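You operate a simulated robot arm through the tools that you are given. There is no shell and no other tool.

The job below is to be done with a simulated two-armed robot. You get a single attempt, and the scene is never put back.

JOB
Free the blue block with the green key and put it away.
Fine: turn the silver and the gold latch to FREE with the key and stand the key back in its holder before you lift the block; it goes on the spares tray.

It is judged by the outcome, as a careful person would: the job done as asked, and still so three seconds after it is handed in. It fails if anything else is knocked over, pushed out of place, dropped, spilled or broken.

ROBOT AND FRAMES
Two 7-joint arms with fingered hands on one trunk that stands fixed in place. Base frame: the origin is at the foot of the trunk, x ahead of it, y to its left, z up. Lengths are in mm, angles in rad, forces in N, time in s.
The left shoulder is at [40, 146, 1154], the right one opposite. With the tool pointing down near the work surface each hand reaches from about 300 to 720 mm from the base axis, measured 20 degrees to its own side. Payload 4 kg a hand.
The tool frame of a hand sits at the grasp point between the pads (the TCP): z along the fingers, y along the line on which they close. The tips reach 26 mm beyond it. The gripper opens to 148 mm; its body begins 73 mm behind the TCP. The gripper is a hand of 3 fingers: y runs from the thumb to the fingers, the wrist lies at [0, 0, -224] in the tool frame, and closing takes about 1.5 s.
Orientation is that of the tool frame in the base frame, as a unit quaternion [x, y, z, w]. With the fingers straight down and closing along the base's y, the tool's x points along the base's -x, its y along +y and its z along -z.

CONTROLS
- The arms move only by the tool arm_command. It takes "left_steps", "right_steps" or both (then of equal length, played together; a hand with none holds still); each is text: rows parted by semicolons, each of 6 numbers parted by spaces: the shift along the tool's x, y, z in mm, then the turn, a rotation vector about the tool's x, y, z in degrees. In form: dx dy dz wx wy wz; .... A call has 1 to 20 rows; each row is the pose to reach, as a shift and turn from the pose commanded when the call began, along the tool's axes at that moment. "left_gripper" and "right_gripper" are, for a hand that has rows, the opening, from 0 (shut) to 1 (fully open), set as the call begins (left out, the last holds). Each row takes 0.2 s and may step no farther than 50 mm and 0.15 rad from the row before; otherwise, or with a gripper value out of range, the whole call is refused. Where a pose cannot be reached the arm comes as near as it can. A force on the tool above 40 N (or 10 N above the force at the start of the call, whichever is more), or a blocked arm, ends the call early, and 0.2 s more pass. Each finger travels about 108 mm/s and halts on what it meets, pressing with about 33 N; the grip force reading is that of the motor and also rises with nothing between the fingers. The clock runs only during rows and for 0.2 s after the last one: add rows that repeat a pose to give the fingers time. The reply holds the time, the measured pose of the TCP, the force on the tool along the base axes, the opening and the grip force, in the units named above and with some noise, with the torque about the TCP (base axes, N m) and any sound that the robot's microphone picked up.
- Cameras (640 x 400 px; columns grow to the right, rows downward): "scene" is now at [94.9, 33.9, 1399.4]; the picture's right is [0.40, -0.92, -0.00], its down [-0.49, -0.21, -0.84] and it looks along [0.78, 0.33, -0.53] (base axes); focal length 324 px, centre (320, 200). "left" rides on the left gripper at [-68, -39, -90] in its tool frame; the picture's right is [0.50, -0.87, 0.00], its down [0.66, 0.38, -0.65] and it looks along [0.57, 0.33, 0.76] (tool axes); focal length 222 px, centre (320, 200). "right" rides on the right gripper at [68, -39, -90] in its tool frame; the picture's right is [0.50, 0.87, 0.00], its down [-0.65, 0.38, -0.65] and it looks along [-0.57, 0.33, 0.76] (tool axes); focal length 222 px, centre (320, 200). There is no depth. A picture from a camera that has moved, and an enlarged one, comes with that camera's place and axes in the base frame and with its lens. The place of the scene camera against the robot may be out by one fixed shift of up to 18 mm in any direction.
- camera(camera): a new picture of that camera. No time passes.
- lift_body(by): moves the trunk up (or, below 0, down) by that many mm; the arms and the scene camera ride with it, the base frame stays. It gives what a move gives, with no picture.
- move_fingers(finger1, finger2, thumb_bend, hand): sets how far each is bent, from 0 (flat) to 100 (curled in); at 30 the hand is open as for a grip, at 70 the pads meet at the TCP. One left out holds its place. A second passes; each finger stops where it meets its share of the squeeze, and holds until it gets a number again. A gripper value or a shape takes the hand back. It gives what a move gives, with no picture; readings hold the bend of each and the force on the fingers (four entries, about 0 where the hand has none), thumb and palm.
- set_grasp(shape, hand): the hand has 3 fingers and takes this shape, open, in about a second: jaw (thumb against the fingers, like two jaws); tri (thumb and two fingers); tip (a fingertip pinch); poke (one finger out to press); point (the index stretched); flat (the hand flat); cup (the hand cupped); fist (a fist). The gripper value then closes the fingers along that shape, each until it touches; the sizes above hold for jaw. It gives what a move gives, with no picture.
- turn_head(pan, tilt): turns the head with the scene camera to pan (to the left, within 1.501 rad either way) and tilt (down, from -0.506 to 1.204), counted from straight ahead of the robot. It gives what a move gives.
- zoom(camera, box): a new picture of the part [left, top, right, bottom] of that camera's present view, enlarged. No time passes.
- hand_in(): hands the job in; it is judged then, once.

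Places have to be worked out from the pictures, the camera data and where the tool is seen. Open the grippers and draw the arms clear of the work before you hand the job in, unless the task says otherwise.

The tools are called as name(argument=value, ...) on one line, values as JSON. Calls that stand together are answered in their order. arm_command: Moves the arms, as the interface text tells. Its arguments: {"type":"object","properties":{"left_steps":{"type":"string"},"left_gripper":{"type":"number"},"right_steps":{"type":"string"},"right_gripper":{"type":"number"}},"required":[]} The other tools are called the same way: lift_body (by) moves the trunk up or down; set_grasp (shape, hand) gives the hand a shape; move_fingers (finger1, finger2, thumb_bend, hand) moves the fingers one by one; turn_head (pan, tilt) turns the head that bears the scene camera; camera (camera) takes a picture; zoom (camera, box) takes an enlarged picture of a part of a camera's view; hand_in () hands the job in.

At the start:

```text
t: 0.0
left_position: [432.4, 482.5, 1173.0]
left_orientation: [-0.001, 1.0, 0.0, 0.0]
left_force: [0.1, -0.8, -0.6]
left_ft_torque: [0.02, -0.03, 0.02]
left_grip_width: 147.6
left_finger_force: 0.2
left_shape: jaw
left_bend: [30.0, 30.0, 30.0]
left_finger forces: [0.1, 0.1, 0.0, 0.0, 0.1, 0.0]
right_position: [518.1, 23.8, 1156.3]
right_orientation: [0.0, 1.0, 0.001, -0.001]
right_force: [-0.2, -0.7, 0.2]
right_ft_torque: [-0.01, 0.0, 0.0]
right_grip_width: 148.0
right_finger_force: 0.1
right_shape: jaw
right_bend: [30.0, 30.0, 30.0]
right_finger forces: [0.0, 0.0, 0.0, 0.1, 0.0, 0.0]
trunk travel left (down, up): [-325.0, 181.0]
head pan, tilt (commanded): [0.407, 0.564]
```

scene: 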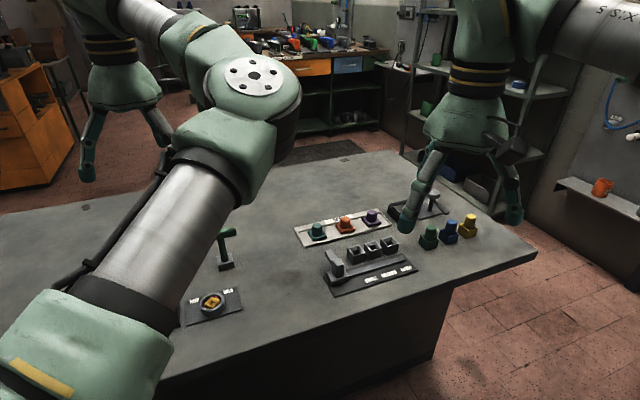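
right: 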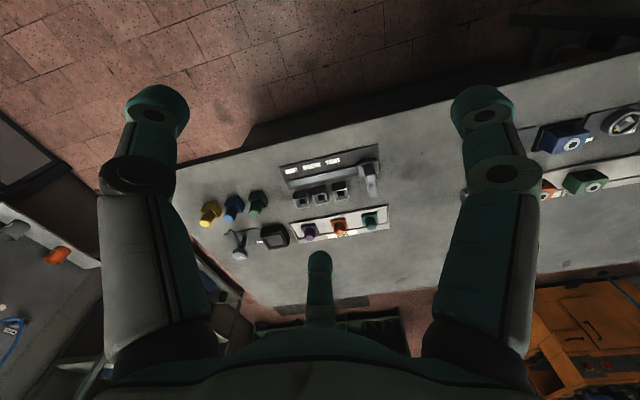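
left: 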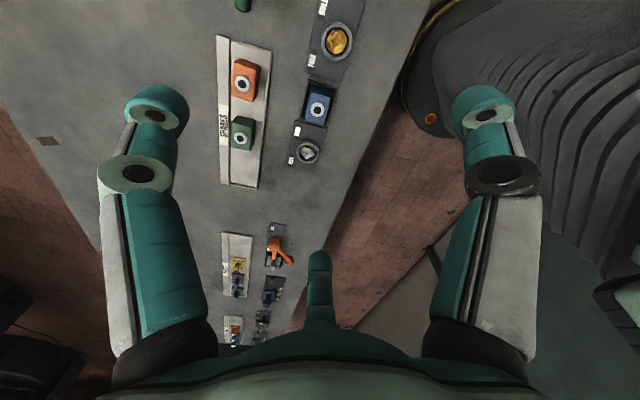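

The left camera shows the blue block between a silver and a gold latch, with a spares tray beside it. I'll zoom in to read the labels and find the green key.

zoom(camera="left", box=[200, 0, 400, 200])

zoom(camera="left", box=[200, 200, 360, 360])

zoom(camera="right", box=[180, 130, 420, 280])

zoom(camera="scene", box=[160, 180, 480, 380])

```text
2.00 times, centred on (300, 100) of left
camera zoom: at [499.7, 443.8, 1263.4], right [-0.5, -0.87, 0.0], down [-0.66, 0.38, 0.65], along [-0.57, 0.33, -0.76], focal length 444 px, centre (360, 400)
```

zoom: 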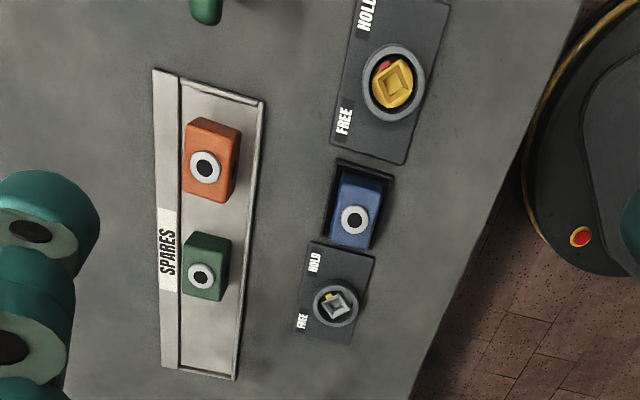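

```text
2.50 times, centred on (280, 280) of left
camera zoom: at [499.7, 443.8, 1263.4], right [-0.5, -0.87, 0.0], down [-0.66, 0.38, 0.65], along [-0.57, 0.33, -0.76], focal length 555 px, centre (420, 0)
```

zoom: 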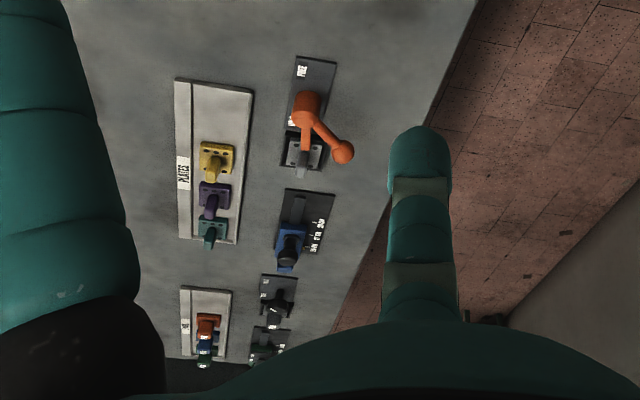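

```text
2.67 times, centred on (300, 205) of right
camera zoom: at [450.3, -14.8, 1247.8], right [-0.5, 0.87, 0.0], down [0.66, 0.38, 0.65], along [0.57, 0.33, -0.76], focal length 592 px, centre (373, 187)
```

zoom: 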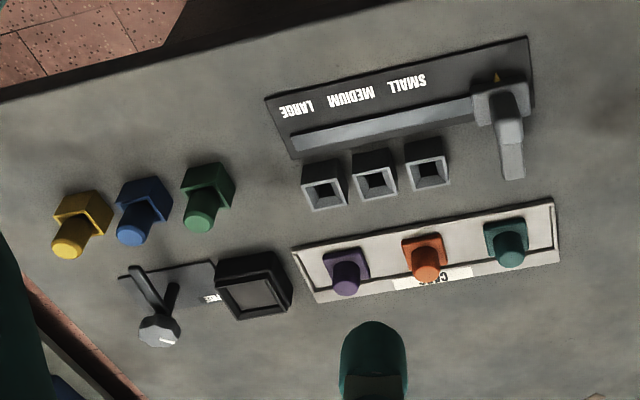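

```text
2.00 times, centred on (320, 280) of scene
camera zoom: at [94.9, 33.9, 1399.4], right [0.4, -0.92, 0.0], down [-0.49, -0.21, -0.84], along [0.78, 0.33, -0.53], focal length 648 px, centre (320, 40)
```

zoom: 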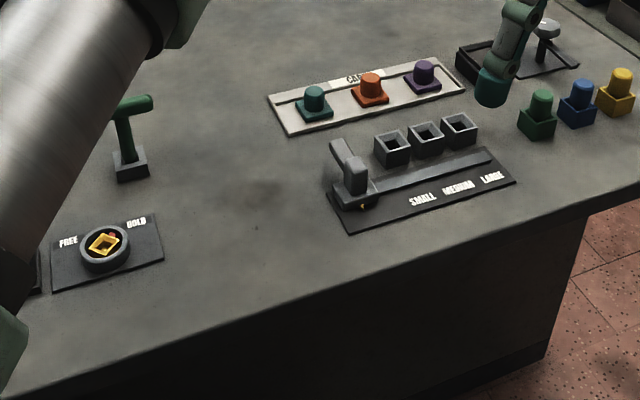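

I'll look closer at the key, the gold latch and the other fixtures from the scene camera before I move anything.

zoom(camera="scene", box=[170, 210, 270, 340])

zoom(camera="left", box=[280, 0, 380, 100])

zoom(camera="left", box=[260, 70, 360, 180])

zoom(camera="right", box=[500, 80, 640, 220])

```text
3.08 times, centred on (220, 275) of scene
camera zoom: at [94.9, 33.9, 1399.4], right [0.4, -0.92, 0.0], down [-0.49, -0.21, -0.84], along [0.78, 0.33, -0.53], focal length 997 px, centre (628, -31)
```

zoom: 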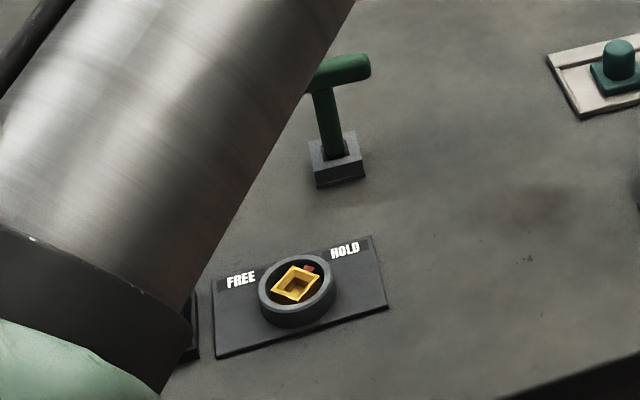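

```text
4.00 times, centred on (330, 50) of left
camera zoom: at [499.7, 443.8, 1263.4], right [-0.5, -0.87, 0.0], down [-0.66, 0.38, 0.65], along [-0.57, 0.33, -0.76], focal length 888 px, centre (280, 800)
```

zoom: 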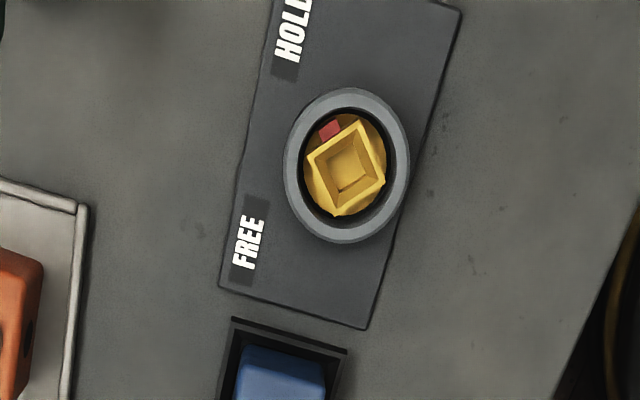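

```text
3.64 times, centred on (310, 125) of left
camera zoom: at [499.7, 443.8, 1263.4], right [-0.5, -0.87, 0.0], down [-0.66, 0.38, 0.65], along [-0.57, 0.33, -0.76], focal length 808 px, centre (356, 473)
```

zoom: 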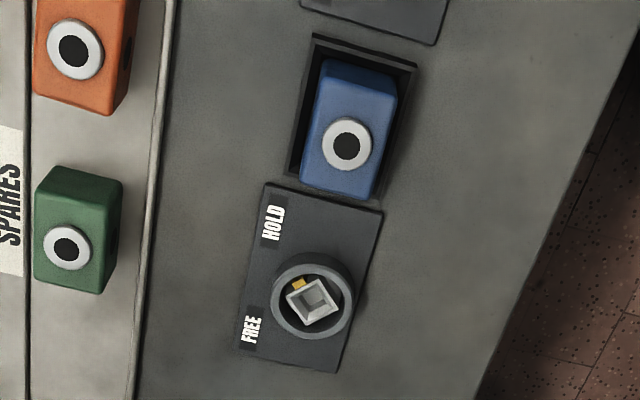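

```text
2.86 times, centred on (570, 150) of right
camera zoom: at [450.3, -14.8, 1247.8], right [-0.5, 0.87, 0.0], down [0.66, 0.38, 0.65], along [0.57, 0.33, -0.76], focal length 635 px, centre (-394, 343)
```

zoom: 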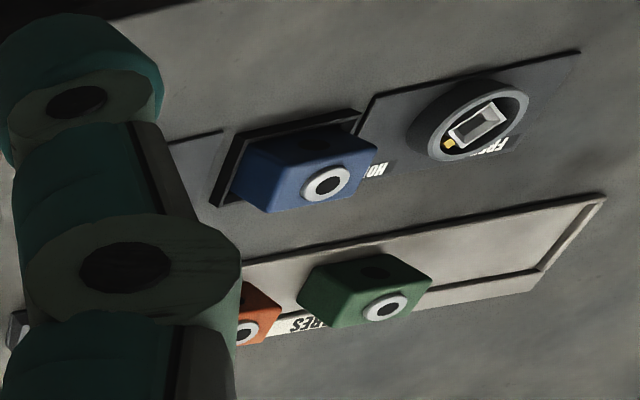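

The two latches each have a square socket and a pointer that now points to HOLD, and the key stands in a holder at about (580, 510). I'll move the left hand over the key, staying high, to view it with the wrist camera.

arm_command(left_steps="-30 6 20 0 0 0; -60 11 40 0 0 0; -90 17 60 0 0 0; -120 22 80 0 0 0; -148 28 100 0 0 0; -148 28 100 0 0 0")

camera(camera="left")

camera(camera="scene")

```text
t: 1.4
left_position: [578.5, 509.7, 1072.5]
left_orientation: [-0.001, 1.0, 0.0, 0.0]
left_force: [-0.5, -0.7, 0.3]
left_ft_torque: [0.0, 0.02, -0.01]
left_grip_width: 147.8
left_finger_force: 0.1
left_shape: jaw
left_bend: [30.0, 30.0, 30.0]
left_finger forces: [0.0, 0.0, 0.1, 0.1, 0.0, 0.0]
right_position: [517.9, 23.2, 1157.0]
right_orientation: [0.0, 1.0, 0.002, 0.0]
right_force: [-0.8, -0.2, 0.3]
right_ft_torque: [0.02, 0.0, 0.02]
right_grip_width: 147.9
right_finger_force: 0.1
right_shape: jaw
right_bend: [30.0, 30.0, 30.0]
right_finger forces: [0.0, 0.0, 0.1, 0.1, 0.0, 0.0]
trunk travel left (down, up): [-325.0, 181.0]
head pan, tilt (commanded): [0.407, 0.564]
```

```text
taken
camera left: at [647.0, 469.7, 1162.9], right [-0.5, -0.87, 0.0], down [-0.66, 0.38, 0.65], along [-0.57, 0.33, -0.76], focal length 222 px, centre (320, 200)
```

left: 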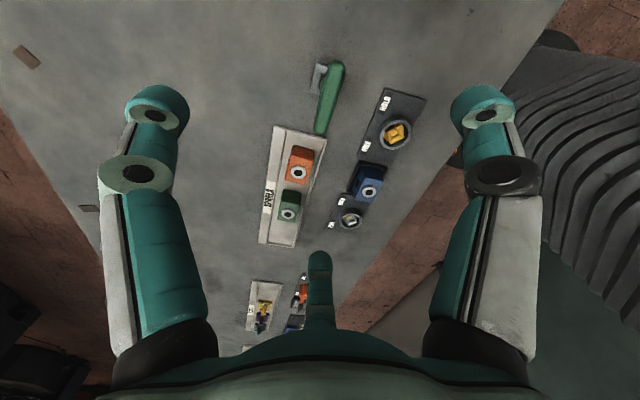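

```text
taken
camera scene: at [94.4, 33.2, 1399.5], right [0.4, -0.92, 0.0], down [-0.49, -0.21, -0.85], along [0.78, 0.34, -0.53], focal length 324 px, centre (320, 200)
```

scene: 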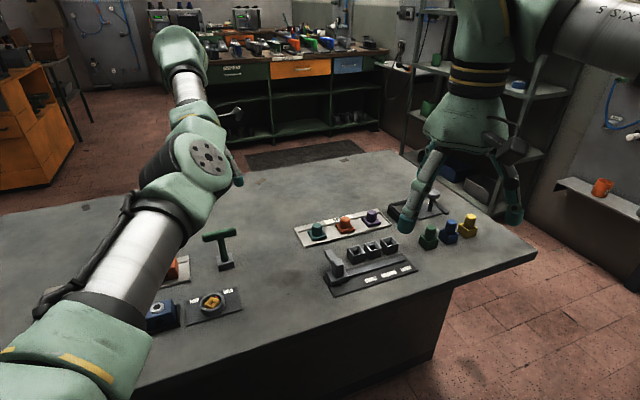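

The left arm no longer hides the key, which is a T-bar standing in a small holder. I'll zoom in on it from both cameras.

zoom(camera="left", box=[280, 40, 380, 140])

zoom(camera="scene", box=[140, 215, 260, 335])

zoom(camera="left", box=[330, 80, 440, 160])

zoom(camera="left", box=[250, 120, 390, 250])

```text
4.00 times, centred on (330, 90) of left
camera zoom: at [647.0, 469.7, 1162.9], right [-0.5, -0.87, 0.0], down [-0.66, 0.38, 0.65], along [-0.57, 0.33, -0.76], focal length 888 px, centre (280, 640)
```

zoom: 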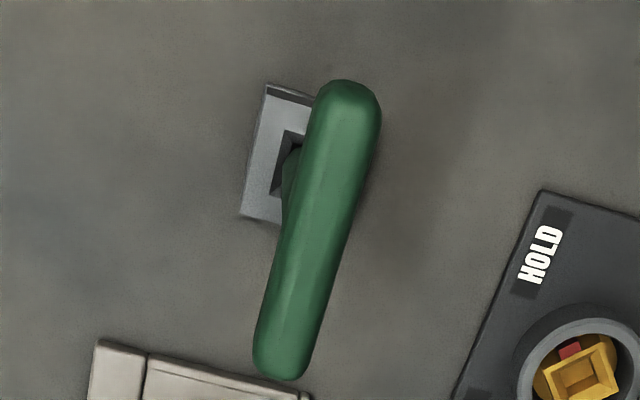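

```text
3.33 times, centred on (200, 275) of scene
camera zoom: at [94.4, 33.2, 1399.5], right [0.4, -0.92, 0.0], down [-0.49, -0.21, -0.85], along [0.78, 0.34, -0.53], focal length 1080 px, centre (720, -50)
```

zoom: 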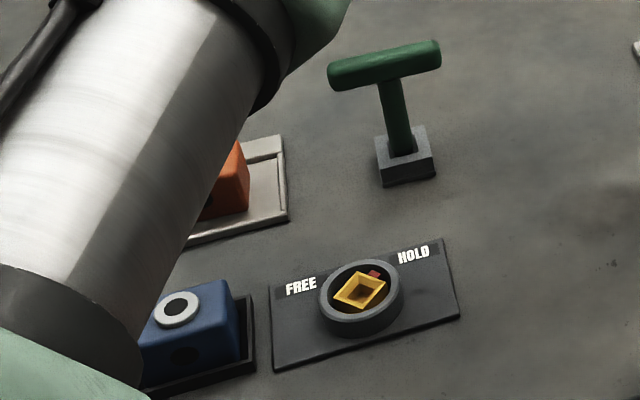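

```text
5.00 times, centred on (385, 120) of left
camera zoom: at [647.0, 469.7, 1162.9], right [-0.5, -0.87, 0.0], down [-0.66, 0.38, 0.65], along [-0.57, 0.33, -0.76], focal length 1111 px, centre (-5, 600)
```

zoom: 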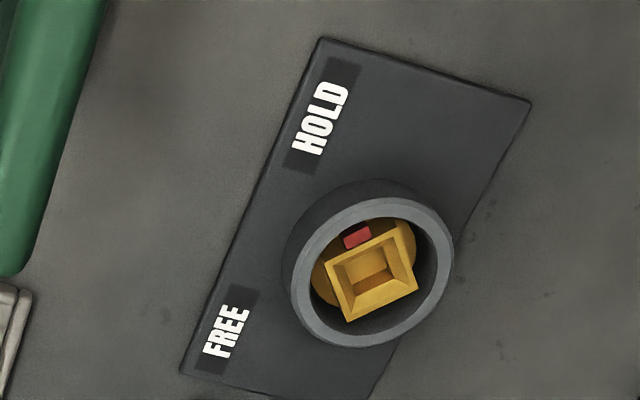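

```text
3.08 times, centred on (320, 185) of left
camera zoom: at [647.0, 469.7, 1162.9], right [-0.5, -0.87, 0.0], down [-0.66, 0.38, 0.65], along [-0.57, 0.33, -0.76], focal length 684 px, centre (320, 246)
```

zoom: 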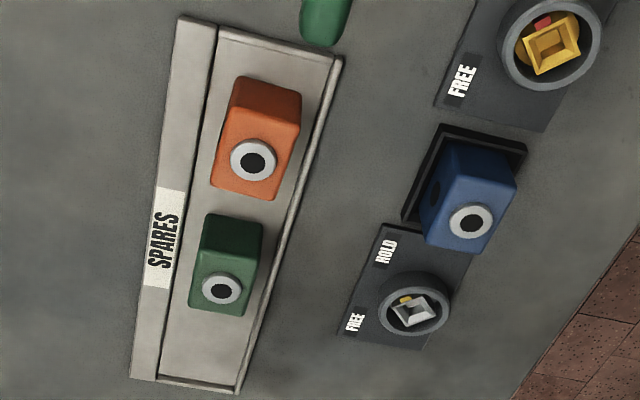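

Triangulating puts the gold socket near (448, 441, 817), the silver near (298, 590, 817), the blue block top at (376, 520, 842) and the key bar centre near (573, 501, 897), lying along the 135° direction. I'll close the hand partway, up here in free air, to see how the fingers move.

arm_command(left_steps="-148 28 100 0 0 0", left_gripper=0.3)

```text
refused: row 1 steps farther than a row can; nothing moved
```

That row was refused because rows count from the present pose. I'll repeat it with zero shift.

arm_command(left_steps="0 0 0 0 0 0; 0 0 0 0 0 0; 0 0 0 0 0 0; 0 0 0 0 0 0; 0 0 0 0 0 0; 0 0 0 0 0 0", left_gripper=0.25)

camera(camera="left")

camera(camera="right")

```text
t: 2.8
left_position: [579.0, 508.2, 1072.0]
left_orientation: [0.0, 1.0, 0.0, 0.0]
left_force: [-0.1, -0.6, -0.1]
left_ft_torque: [-0.01, 0.02, -0.01]
left_grip_width: 37.3
left_finger_force: 0.0
left_shape: jaw
left_bend: [76.0, 76.0, 70.0]
left_finger forces: [0.1, 0.0, 0.0, 0.1, 0.1, 0.0]
right_position: [517.9, 23.8, 1156.2]
right_orientation: [0.0, 1.0, 0.0, -0.001]
right_force: [0.0, -1.1, 0.6]
right_ft_torque: [0.0, 0.01, -0.01]
right_grip_width: 148.1
right_finger_force: 0.2
right_shape: jaw
right_bend: [30.0, 30.0, 30.0]
right_finger forces: [0.1, 0.0, 0.0, 0.1, 0.0, 0.1]
trunk travel left (down, up): [-325.0, 181.0]
head pan, tilt (commanded): [0.407, 0.564]
```

```text
taken
camera left: at [647.3, 470.1, 1162.9], right [-0.5, -0.87, 0.0], down [-0.66, 0.38, 0.65], along [-0.57, 0.33, -0.76], focal length 222 px, centre (320, 200)
```

left: 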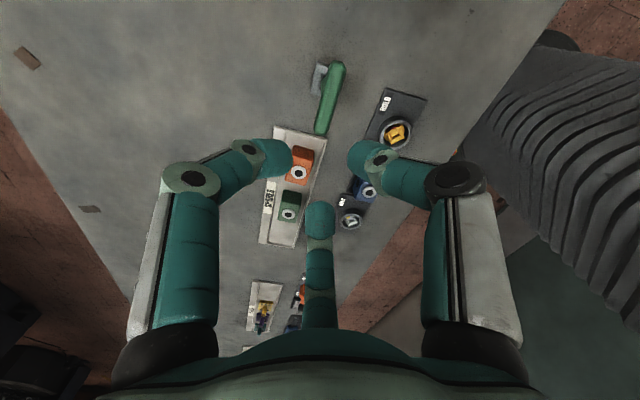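

```text
taken
camera right: at [450.4, -14.7, 1247.8], right [-0.5, 0.87, 0.0], down [0.66, 0.38, 0.65], along [0.57, 0.33, -0.76], focal length 222 px, centre (320, 200)
```

right: 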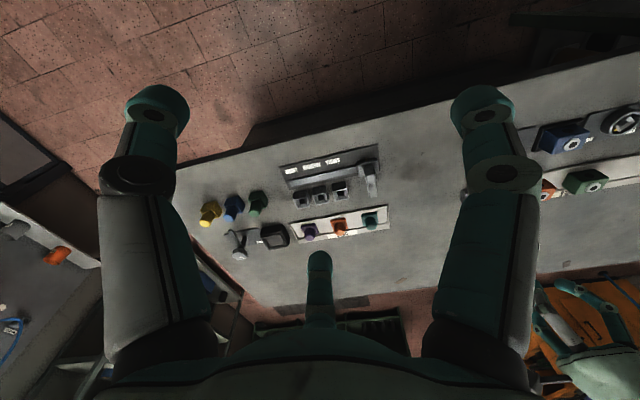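

In the left view the three fingers close inward from roughly 120° apart. I'll test the jaw, tri and tip shapes on the right hand, where the scene camera sees it well.

arm_command(right_steps="0 0 0 0 0 0; 0 0 0 0 0 0; 0 0 0 0 0 0; 0 0 0 0 0 0; 0 0 0 0 0 0; 0 0 0 0 0 0; 0 0 0 0 0 0; 0 0 0 0 0 0", right_gripper=0.1)

zoom(camera="scene", box=[380, 60, 560, 240])

camera(camera="right")

```text
t: 4.6
left_position: [579.5, 508.6, 1072.5]
left_orientation: [0.0, 1.0, 0.0, 0.0]
left_force: [0.2, 0.9, -0.9]
left_ft_torque: [0.03, -0.01, 0.01]
left_grip_width: 37.4
left_finger_force: 0.1
left_shape: jaw
left_bend: [76.0, 76.0, 70.0]
left_finger forces: [0.0, 0.0, 0.0, 0.0, 0.0, 0.0]
right_position: [518.0, 23.9, 1156.5]
right_orientation: [0.0, 1.0, 0.0, -0.001]
right_force: [0.1, -0.3, 0.0]
right_ft_torque: [-0.01, 0.05, 0.02]
right_grip_width: 15.0
right_finger_force: 0.0
right_shape: jaw
right_bend: [73.0, 73.0, 70.0]
right_finger forces: [0.1, 0.0, 0.0, 0.0, 0.1, 0.0]
trunk travel left (down, up): [-325.0, 181.0]
head pan, tilt (commanded): [0.407, 0.564]
```

```text
2.22 times, centred on (470, 150) of scene
camera zoom: at [94.9, 34.0, 1399.4], right [0.4, -0.92, 0.0], down [-0.49, -0.21, -0.84], along [0.78, 0.33, -0.53], focal length 720 px, centre (-13, 311)
```

zoom: 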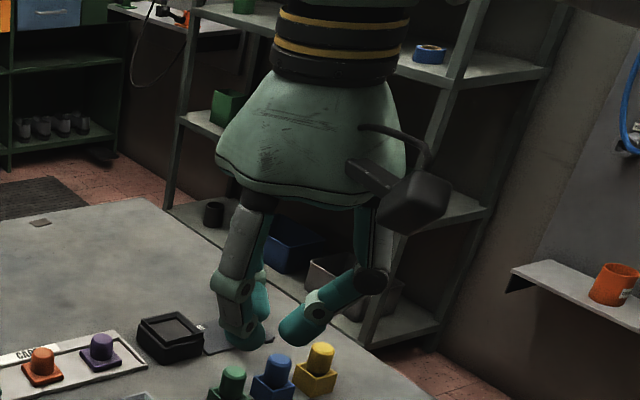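

```text
taken
camera right: at [450.4, -14.7, 1247.8], right [-0.5, 0.87, 0.0], down [0.66, 0.38, 0.65], along [0.57, 0.33, -0.76], focal length 222 px, centre (320, 200)
```

right: 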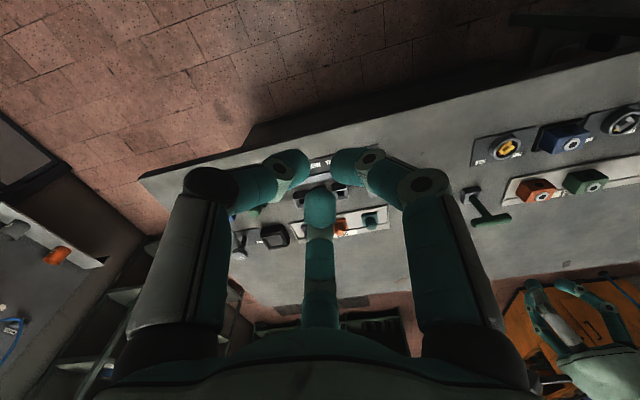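

Here "jaw" acts like a three-jaw chuck. I'll look at the tip and tri shapes on the right hand to see which holds a bar best.

set_grasp(shape="tip", hand="right")

camera(camera="right")

set_grasp(shape="tri", hand="right")

camera(camera="right")

zoom(camera="right", box=[420, 100, 640, 260])

```text
t: 5.5
left_position: [577.8, 509.2, 1071.7]
left_orientation: [0.0, 1.0, 0.0, 0.0]
left_force: [-0.3, 0.1, 0.5]
left_ft_torque: [0.0, -0.03, -0.01]
left_grip_width: 37.3
left_finger_force: 0.2
left_shape: jaw
left_bend: [76.0, 76.0, 70.0]
left_finger forces: [0.1, 0.0, 0.0, 0.0, 0.1, 0.0]
right_position: [519.0, 23.7, 1155.9]
right_orientation: [0.0, 1.0, 0.002, 0.0]
right_force: [-0.7, -0.2, -0.3]
right_ft_torque: [0.0, 0.03, 0.0]
right_grip_width: 148.1
right_finger_force: 0.1
right_shape: tip
right_bend: [30.0, 30.0, 30.0]
right_finger forces: [0.1, 0.1, 0.0, 0.0, 0.0, 0.1]
trunk travel left (down, up): [-325.0, 181.0]
head pan, tilt (commanded): [0.407, 0.564]
```

```text
taken
camera right: at [450.4, -14.7, 1247.8], right [-0.5, 0.87, 0.0], down [0.66, 0.38, 0.65], along [0.57, 0.33, -0.76], focal length 222 px, centre (320, 200)
```

right: 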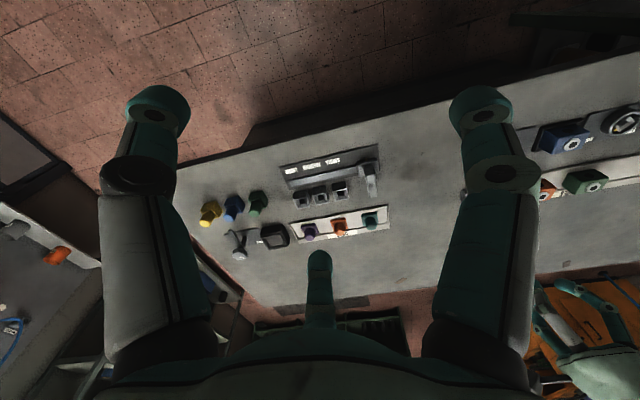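

```text
t: 6.4
left_position: [578.0, 509.2, 1072.6]
left_orientation: [0.0, 1.0, 0.0, -0.001]
left_force: [-0.4, -0.8, 0.0]
left_ft_torque: [0.03, -0.02, 0.01]
left_grip_width: 37.1
left_finger_force: 0.1
left_shape: jaw
left_bend: [76.0, 76.0, 70.0]
left_finger forces: [0.1, 0.0, 0.0, 0.0, 0.1, 0.1]
right_position: [518.6, 24.0, 1156.1]
right_orientation: [0.0, 1.0, 0.001, -0.001]
right_force: [0.7, 0.2, 0.9]
right_ft_torque: [0.01, -0.01, -0.04]
right_grip_width: 147.8
right_finger_force: 0.1
right_shape: tri
right_bend: [30.0, 30.0, 30.0]
right_finger forces: [0.1, 0.0, 0.1, 0.0, 0.0, 0.0]
trunk travel left (down, up): [-325.0, 181.0]
head pan, tilt (commanded): [0.407, 0.564]
```

```text
taken
camera right: at [450.4, -14.7, 1247.8], right [-0.5, 0.87, 0.0], down [0.66, 0.38, 0.65], along [0.57, 0.33, -0.76], focal length 222 px, centre (320, 200)
```

right: 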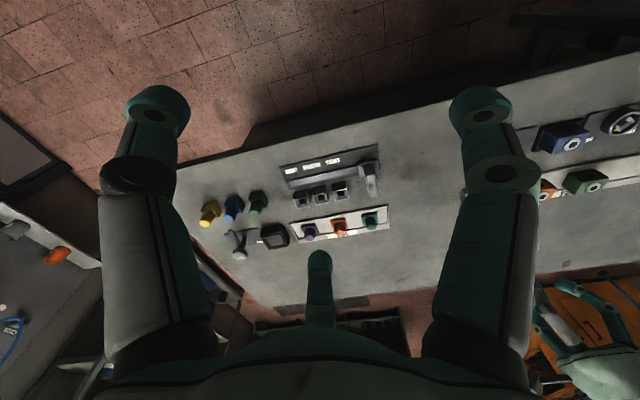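

```text
2.50 times, centred on (530, 180) of right
camera zoom: at [450.4, -14.7, 1247.8], right [-0.5, 0.87, 0.0], down [0.66, 0.38, 0.65], along [0.57, 0.33, -0.76], focal length 555 px, centre (-205, 250)
```

zoom: 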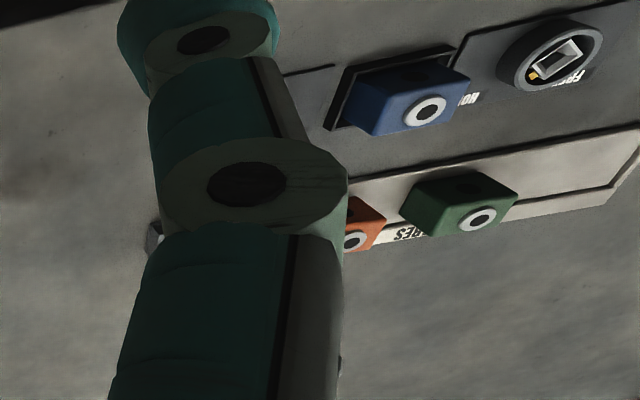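

All shapes look the same when open, so I'll close the tip shape to see how it differs.

set_grasp(shape="tip", hand="right")

arm_command(right_steps="0 0 0 0 0 0; 0 0 0 0 0 0; 0 0 0 0 0 0; 0 0 0 0 0 0; 0 0 0 0 0 0; 0 0 0 0 0 0; 0 0 0 0 0 0; 0 0 0 0 0 0", right_gripper=0.1)

camera(camera="right")

set_grasp(shape="tri", hand="right")

arm_command(right_steps="0 0 0 0 0 0; 0 0 0 0 0 0; 0 0 0 0 0 0; 0 0 0 0 0 0; 0 0 0 0 0 0; 0 0 0 0 0 0; 0 0 0 0 0 0; 0 0 0 0 0 0", right_gripper=0.1)

camera(camera="right")

```text
t: 7.3
left_position: [580.1, 509.7, 1073.2]
left_orientation: [-0.001, 1.0, 0.0, 0.0]
left_force: [0.0, 0.1, 0.2]
left_ft_torque: [-0.02, -0.01, 0.01]
left_grip_width: 37.1
left_finger_force: 0.0
left_shape: jaw
left_bend: [76.0, 76.0, 70.0]
left_finger forces: [0.0, 0.0, 0.0, 0.0, 0.0, 0.0]
right_position: [518.0, 23.5, 1157.3]
right_orientation: [0.0, 1.0, 0.001, -0.001]
right_force: [-0.2, 0.0, -0.6]
right_ft_torque: [-0.01, 0.0, 0.03]
right_grip_width: 147.8
right_finger_force: 0.1
right_shape: tip
right_bend: [30.0, 30.0, 30.0]
right_finger forces: [0.1, 0.1, 0.0, 0.0, 0.0, 0.0]
trunk travel left (down, up): [-325.0, 181.0]
head pan, tilt (commanded): [0.407, 0.564]
```

```text
t: 9.1
left_position: [579.8, 508.5, 1072.2]
left_orientation: [-0.001, 1.0, 0.0, 0.0]
left_force: [-0.2, 0.4, -0.7]
left_ft_torque: [-0.02, 0.01, 0.0]
left_grip_width: 37.5
left_finger_force: 0.0
left_shape: jaw
left_bend: [76.0, 76.0, 70.0]
left_finger forces: [0.0, 0.0, 0.1, 0.1, 0.1, 0.0]
right_position: [518.9, 25.2, 1156.1]
right_orientation: [0.0, 1.0, 0.001, -0.001]
right_force: [-0.6, -0.1, -0.8]
right_ft_torque: [0.01, 0.01, -0.02]
right_grip_width: 15.3
right_finger_force: 0.1
right_shape: tip
right_bend: [73.0, 73.0, 70.0]
right_finger forces: [0.0, 0.0, 0.0, 0.1, 0.0, 0.0]
trunk travel left (down, up): [-325.0, 181.0]
head pan, tilt (commanded): [0.407, 0.564]
```

```text
taken
camera right: at [450.4, -14.7, 1247.8], right [-0.5, 0.87, 0.0], down [0.66, 0.38, 0.65], along [0.57, 0.33, -0.76], focal length 222 px, centre (320, 200)
```

right: 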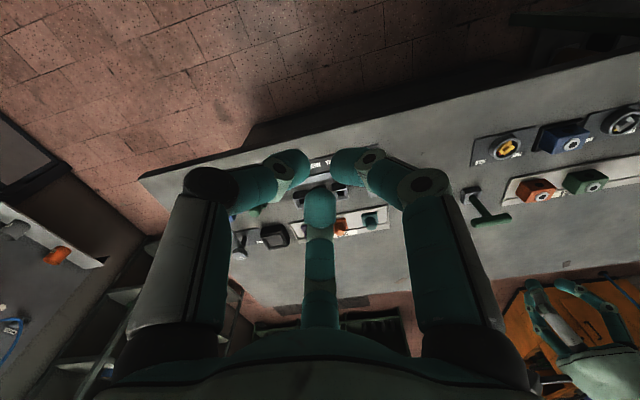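

```text
t: 10.0
left_position: [579.7, 509.8, 1072.9]
left_orientation: [0.0, 1.0, -0.001, 0.0]
left_force: [-0.2, 0.4, -0.2]
left_ft_torque: [-0.03, -0.01, 0.01]
left_grip_width: 37.4
left_finger_force: 0.0
left_shape: jaw
left_bend: [76.0, 76.0, 70.0]
left_finger forces: [0.0, 0.0, 0.0, 0.0, 0.0, 0.0]
right_position: [517.3, 23.5, 1156.5]
right_orientation: [0.0, 1.0, 0.001, 0.001]
right_force: [0.0, 0.4, 0.2]
right_ft_torque: [0.02, -0.01, 0.01]
right_grip_width: 147.9
right_finger_force: 0.1
right_shape: tri
right_bend: [30.0, 30.0, 30.0]
right_finger forces: [0.0, 0.0, 0.0, 0.0, 0.0, 0.0]
trunk travel left (down, up): [-325.0, 181.0]
head pan, tilt (commanded): [0.407, 0.564]
```

```text
t: 11.8
left_position: [578.7, 508.7, 1073.5]
left_orientation: [0.0, 1.0, 0.0, 0.0]
left_force: [-0.4, -0.3, -0.5]
left_ft_torque: [0.0, 0.02, -0.01]
left_grip_width: 37.3
left_finger_force: 0.0
left_shape: jaw
left_bend: [76.0, 76.0, 70.0]
left_finger forces: [0.0, 0.1, 0.0, 0.0, 0.0, 0.0]
right_position: [518.2, 24.0, 1156.8]
right_orientation: [0.0, 1.0, 0.001, -0.002]
right_force: [0.6, -0.1, 0.2]
right_ft_torque: [0.01, 0.01, 0.03]
right_grip_width: 14.9
right_finger_force: 0.0
right_shape: tri
right_bend: [73.0, 73.0, 70.0]
right_finger forces: [0.1, 0.1, 0.0, 0.0, 0.1, 0.0]
trunk travel left (down, up): [-325.0, 181.0]
head pan, tilt (commanded): [0.407, 0.564]
```

```text
taken
camera right: at [450.4, -14.7, 1247.8], right [-0.5, 0.87, 0.0], down [0.66, 0.38, 0.65], along [0.57, 0.33, -0.76], focal length 222 px, centre (320, 200)
```

right: 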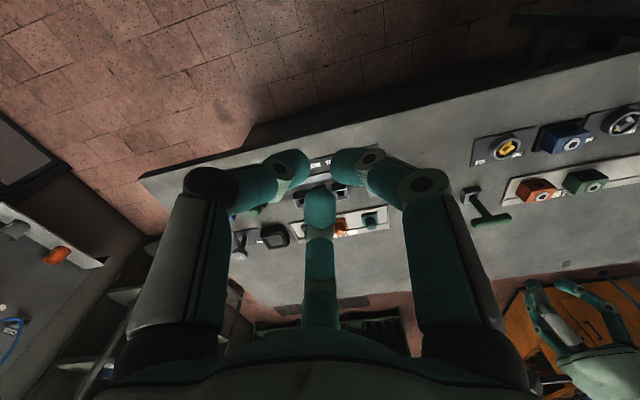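

The three shapes close identically, so this hand works as a three-finger chuck. I'll look at the closed tips in detail to see where they touch in relation to the TCP.

zoom(camera="scene", box=[420, 110, 520, 172])

zoom(camera="right", box=[240, 130, 400, 230])

turn_head(pan=0.75, tilt=0.6)

camera(camera="scene")

```text
6.40 times, centred on (470, 141) of scene
camera zoom: at [94.9, 34.0, 1399.4], right [0.4, -0.92, 0.0], down [-0.49, -0.21, -0.84], along [0.78, 0.33, -0.53], focal length 2073 px, centre (-640, 578)
```

zoom: 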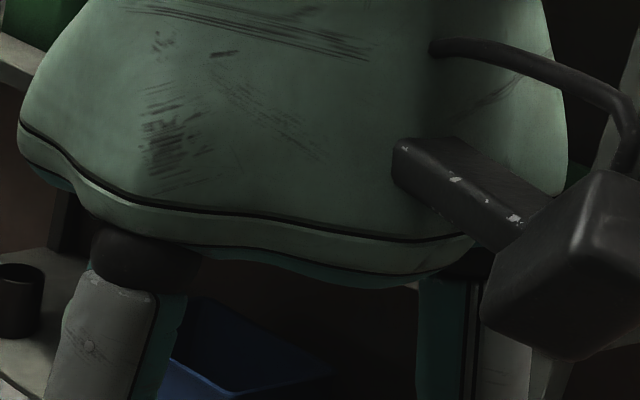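

```text
4.00 times, centred on (320, 180) of right
camera zoom: at [450.4, -14.7, 1247.8], right [-0.5, 0.87, 0.0], down [0.66, 0.38, 0.65], along [0.57, 0.33, -0.76], focal length 888 px, centre (320, 280)
```

zoom: 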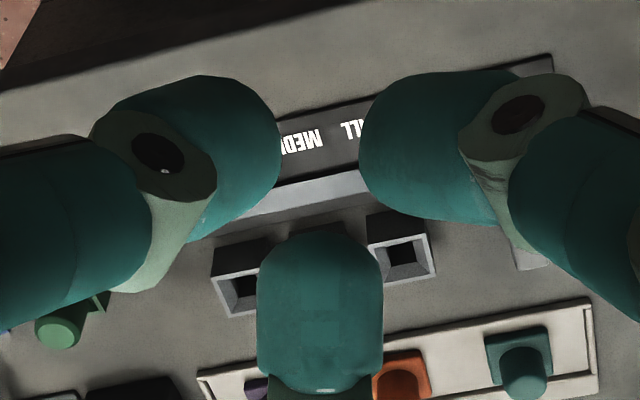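

```text
t: 12.6
left_position: [577.6, 508.6, 1071.7]
left_orientation: [-0.001, 1.0, 0.0, 0.0]
left_force: [-0.3, -0.1, 0.2]
left_ft_torque: [0.0, -0.02, 0.0]
left_grip_width: 37.3
left_finger_force: 0.1
left_shape: jaw
left_bend: [76.0, 76.0, 70.0]
left_finger forces: [0.0, 0.0, 0.0, 0.0, 0.1, 0.1]
right_position: [518.3, 23.6, 1157.4]
right_orientation: [0.0, 1.0, 0.001, 0.0]
right_force: [0.1, -0.2, 0.2]
right_ft_torque: [0.02, 0.0, -0.01]
right_grip_width: 15.4
right_finger_force: 0.0
right_shape: tri
right_bend: [73.0, 73.0, 70.0]
right_finger forces: [0.1, 0.1, 0.1, 0.0, 0.0, 0.0]
trunk travel left (down, up): [-325.0, 181.0]
head pan, tilt (commanded): [0.75, 0.6]
```

```text
taken
camera scene: at [77.4, 58.8, 1396.2], right [0.68, -0.73, 0.0], down [-0.41, -0.39, -0.82], along [0.6, 0.56, -0.57], focal length 324 px, centre (320, 200)
```

scene: 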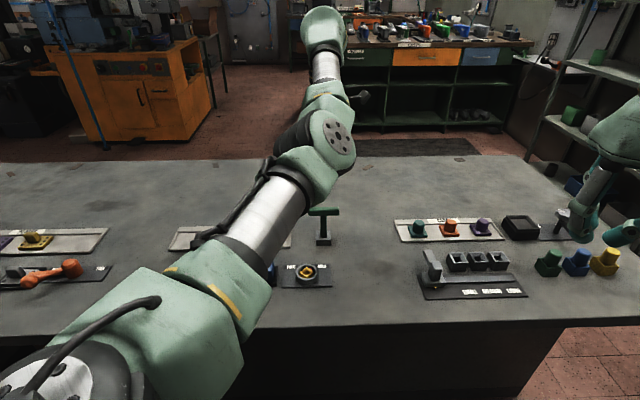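

The table and fixtures run along the 135° line. I'll zoom in on the key and the latches from this head pose.

zoom(camera="scene", box=[260, 190, 380, 300])

zoom(camera="scene", box=[295, 195, 355, 255])

zoom(camera="right", box=[450, 120, 640, 230])

```text
3.64 times, centred on (320, 245) of scene
camera zoom: at [77.4, 58.8, 1396.2], right [0.68, -0.73, 0.0], down [-0.41, -0.39, -0.82], along [0.6, 0.56, -0.57], focal length 1178 px, centre (320, 36)
```

zoom: 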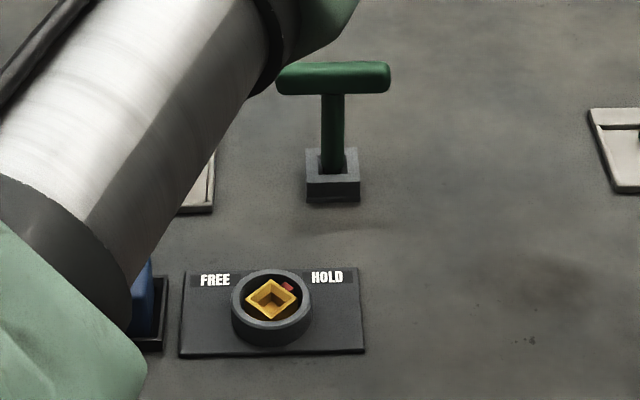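

```text
6.67 times, centred on (325, 225) of scene
camera zoom: at [77.4, 58.8, 1396.2], right [0.68, -0.73, 0.0], down [-0.41, -0.39, -0.82], along [0.6, 0.56, -0.57], focal length 2160 px, centre (287, 33)
```

zoom: 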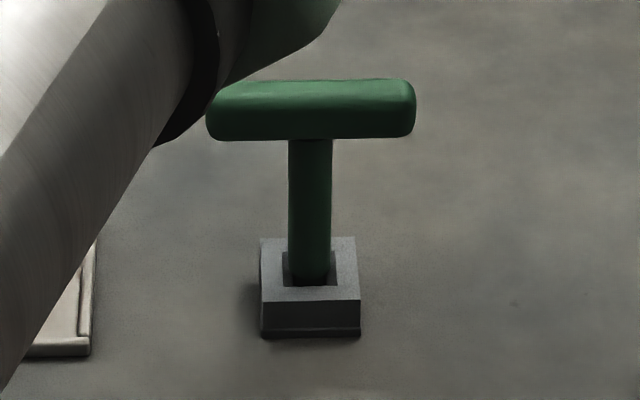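

```text
3.37 times, centred on (545, 175) of right
camera zoom: at [450.4, -14.8, 1247.8], right [-0.5, 0.87, 0.0], down [0.66, 0.38, 0.65], along [0.57, 0.33, -0.76], focal length 748 px, centre (-438, 284)
```

zoom: 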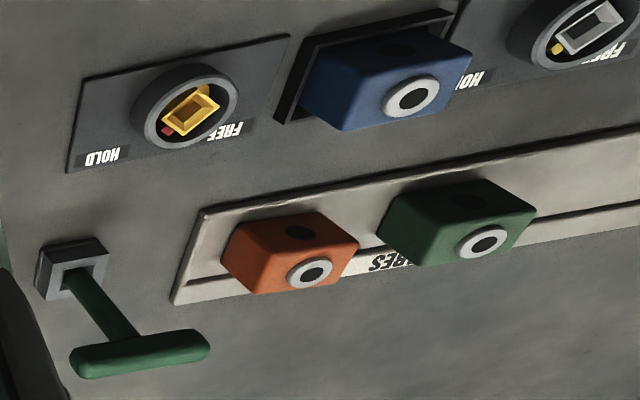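

The key's shaft is square (about 17 mm) and lines up with the holder and bar, and the sockets sit at 45° to it. I'll open the hand and turn the wrist in free air to see which yaw directions are reachable.

arm_command(left_steps="0 0 0 0 0 -8; 0 0 0 0 0 -16; 0 0 0 0 0 -24; 0 0 0 0 0 -32; 0 0 0 0 0 -40; 0 0 0 0 0 -48; 0 0 0 0 0 -56; 0 0 0 0 0 -64; 0 0 0 0 0 -72; 0 0 0 0 0 -80; 0 0 0 0 0 -88; 0 0 0 0 0 -90", left_gripper=1.0)

camera(camera="left")

camera(camera="scene")

```text
t: 15.2
left_position: [338.3, 497.5, 1079.2]
left_orientation: [-0.704, 0.711, -0.001, 0.003]
left_force: [-0.4, -0.5, 0.1]
left_ft_torque: [0.02, -0.01, 0.03]
left_grip_width: 148.0
left_finger_force: 0.0
left_shape: jaw
left_bend: [30.0, 30.0, 30.0]
left_finger forces: [0.0, 0.0, 0.0, 0.1, 0.0, 0.0]
left hand out of reach, approached as far as the arm can: row 3, 4, 5, 6, 7, 8, 9, 10, 11, 12
right_position: [519.0, 24.1, 1157.0]
right_orientation: [0.0, 1.0, 0.0, 0.001]
right_force: [0.3, 0.6, -0.4]
right_ft_torque: [-0.04, 0.02, 0.01]
right_grip_width: 15.2
right_finger_force: 0.0
right_shape: tri
right_bend: [73.0, 73.0, 70.0]
right_finger forces: [0.0, 0.1, 0.0, 0.0, 0.0, 0.0]
trunk travel left (down, up): [-325.0, 181.0]
head pan, tilt (commanded): [0.75, 0.6]
```

```text
taken
camera left: at [377.8, 563.4, 1170.1], right [0.86, -0.51, 0.0], down [-0.39, -0.65, 0.65], along [-0.33, -0.56, -0.76], focal length 222 px, centre (320, 200)
```

left: 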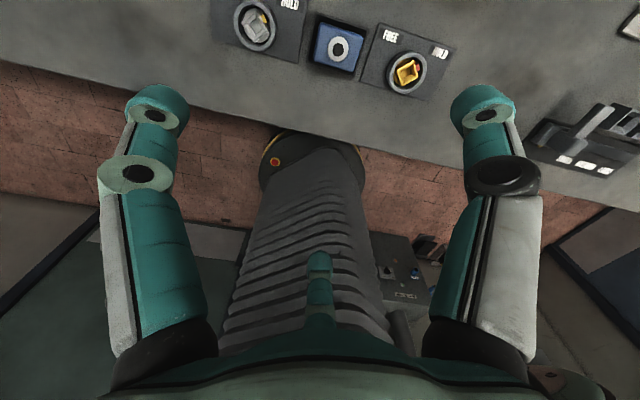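

```text
taken
camera scene: at [77.4, 58.8, 1396.2], right [0.68, -0.73, 0.0], down [-0.41, -0.39, -0.82], along [0.6, 0.56, -0.57], focal length 324 px, centre (320, 200)
```

scene: 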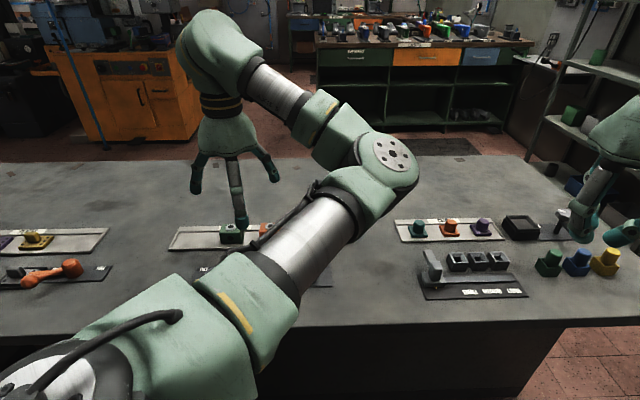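

A +90° yaw cannot be reached out at the key, and the arm drew back to keep the orientation. I'll go back to zero yaw and then test the other direction.

arm_command(left_steps="0 0 0 0 0 8; 0 0 0 0 0 16; 0 0 0 0 0 24; 0 0 0 0 0 32; 0 0 0 0 0 40; 0 0 0 0 0 48; 0 0 0 0 0 56; 0 0 0 0 0 64; 0 0 0 0 0 72; 0 0 0 0 0 80; 0 0 0 0 0 88; 0 0 0 0 0 90; 0 0 0 0 0 90")

arm_command(left_steps="0 0 0 0 0 8; 0 0 0 0 0 16; 0 0 0 0 0 24; 0 0 0 0 0 32; 0 0 0 0 0 40; 0 0 0 0 0 45; 0 0 0 0 0 45")

```text
t: 18.0
left_position: [338.7, 484.6, 1062.0]
left_orientation: [-0.001, 1.0, 0.001, -0.001]
left_force: [-1.1, 0.4, -0.5]
left_ft_torque: [0.02, -0.02, 0.01]
left_grip_width: 148.1
left_finger_force: 0.0
left_shape: jaw
left_bend: [30.0, 30.0, 30.0]
left_finger forces: [0.0, 0.0, 0.0, 0.0, 0.0, 0.0]
right_position: [519.2, 24.5, 1155.9]
right_orientation: [0.001, 1.0, 0.001, 0.001]
right_force: [-0.4, 0.0, 0.6]
right_ft_torque: [0.01, -0.01, -0.01]
right_grip_width: 15.0
right_finger_force: 0.0
right_shape: tri
right_bend: [73.0, 73.0, 70.0]
right_finger forces: [0.1, 0.0, 0.1, 0.1, 0.1, 0.0]
trunk travel left (down, up): [-325.0, 181.0]
head pan, tilt (commanded): [0.75, 0.6]
```

```text
t: 19.6
left_position: [338.3, 482.9, 1060.1]
left_orientation: [0.384, 0.923, 0.001, 0.0]
left_force: [-0.2, -0.4, 0.9]
left_ft_torque: [-0.02, 0.02, -0.01]
left_grip_width: 147.7
left_finger_force: 0.0
left_shape: jaw
left_bend: [30.0, 30.0, 30.0]
left_finger forces: [0.0, 0.0, 0.1, 0.0, 0.1, 0.0]
right_position: [518.0, 23.5, 1156.9]
right_orientation: [0.0, 1.0, 0.001, 0.0]
right_force: [0.5, 0.0, 0.0]
right_ft_torque: [0.01, 0.0, -0.02]
right_grip_width: 15.1
right_finger_force: 0.1
right_shape: tri
right_bend: [73.0, 73.0, 70.0]
right_finger forces: [0.0, 0.0, 0.0, 0.1, 0.0, 0.0]
trunk travel left (down, up): [-325.0, 181.0]
head pan, tilt (commanded): [0.75, 0.6]
```

The arm keeps the achieved pose as its reference. I'll now go back over the key with yaw −45°, where tool x runs along the bar.

arm_command(left_steps="-25.6 29.8 0 0 0 0; -51.1 59.6 0 0 0 0; -76.7 89.5 0 0 0 0; -102.3 119.3 0 0 0 0; -127.8 149.1 0 0 0 0; -153.4 178.9 0 0 0 0; -153.4 178.9 0 0 0 0")

camera(camera="left")

camera(camera="scene")

```text
t: 21.2
left_position: [571.3, 504.6, 1062.1]
left_orientation: [0.381, 0.924, 0.001, 0.001]
left_force: [-0.8, 0.0, -0.6]
left_ft_torque: [-0.01, 0.02, 0.0]
left_grip_width: 147.9
left_finger_force: 0.0
left_shape: jaw
left_bend: [30.0, 30.0, 30.0]
left_finger forces: [0.1, 0.1, 0.0, 0.1, 0.0, 0.0]
right_position: [518.1, 24.2, 1157.2]
right_orientation: [-0.001, 1.0, 0.001, 0.001]
right_force: [-0.7, -0.1, 0.2]
right_ft_torque: [0.05, 0.02, 0.01]
right_grip_width: 15.0
right_finger_force: 0.1
right_shape: tri
right_bend: [73.0, 73.0, 70.0]
right_finger forces: [0.1, 0.0, 0.1, 0.0, 0.1, 0.0]
trunk travel left (down, up): [-325.0, 181.0]
head pan, tilt (commanded): [0.75, 0.6]
```

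```text
taken
camera left: at [591.7, 428.8, 1153.7], right [-0.97, -0.26, 0.0], down [-0.2, 0.73, 0.65], along [-0.17, 0.63, -0.76], focal length 222 px, centre (320, 200)
```

left: 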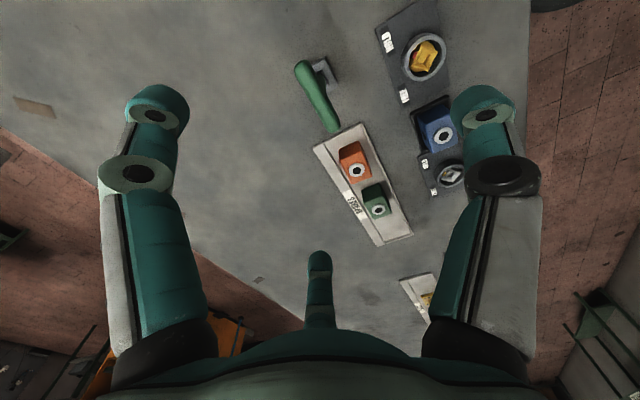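

```text
taken
camera scene: at [77.2, 58.2, 1396.2], right [0.68, -0.73, 0.0], down [-0.41, -0.39, -0.83], along [0.6, 0.56, -0.56], focal length 324 px, centre (320, 200)
```

scene: 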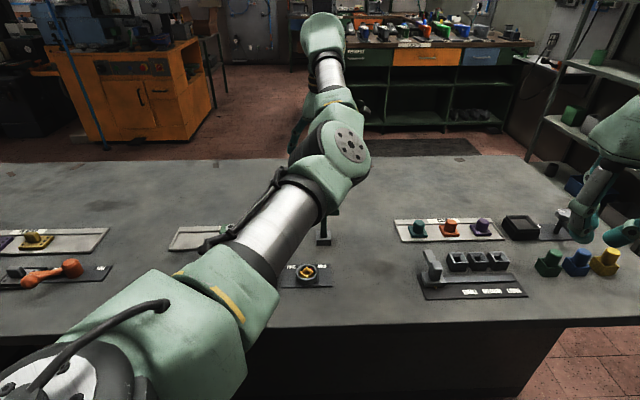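

At −45° yaw the arm reaches the key. I'll zoom in to triangulate the key again and check the holder's alignment.

zoom(camera="left", box=[270, 40, 370, 140])

zoom(camera="left", box=[370, 0, 470, 100])

zoom(camera="left", box=[300, 90, 480, 250])

```text
4.00 times, centred on (320, 90) of left
camera zoom: at [591.7, 428.8, 1153.7], right [-0.97, -0.26, 0.0], down [-0.2, 0.73, 0.65], along [-0.17, 0.63, -0.76], focal length 888 px, centre (320, 640)
```

zoom: 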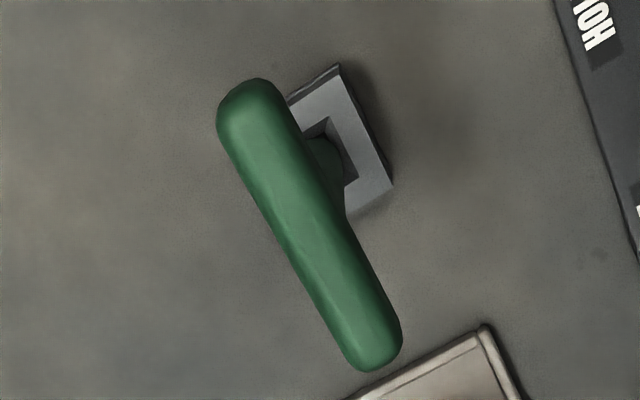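

```text
4.00 times, centred on (420, 50) of left
camera zoom: at [591.7, 428.8, 1153.7], right [-0.97, -0.26, 0.0], down [-0.2, 0.73, 0.65], along [-0.17, 0.63, -0.76], focal length 888 px, centre (-80, 800)
```

zoom: 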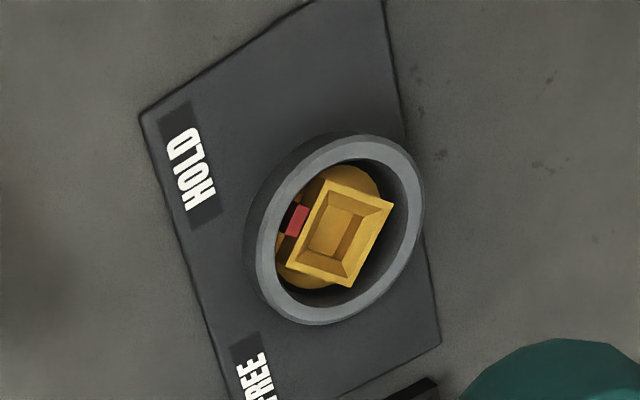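

```text
2.50 times, centred on (390, 170) of left
camera zoom: at [591.7, 428.8, 1153.7], right [-0.97, -0.26, 0.0], down [-0.2, 0.73, 0.65], along [-0.17, 0.63, -0.76], focal length 555 px, centre (145, 275)
```

zoom: 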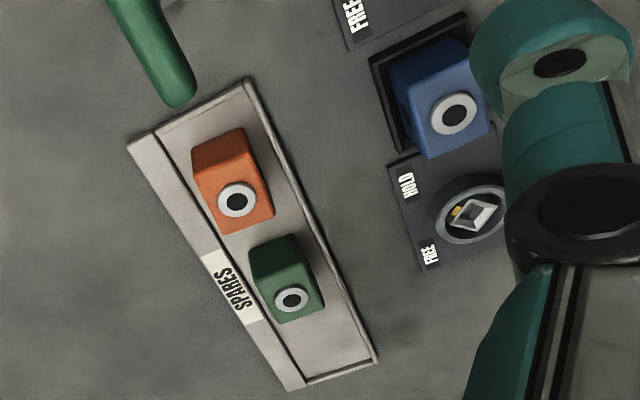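

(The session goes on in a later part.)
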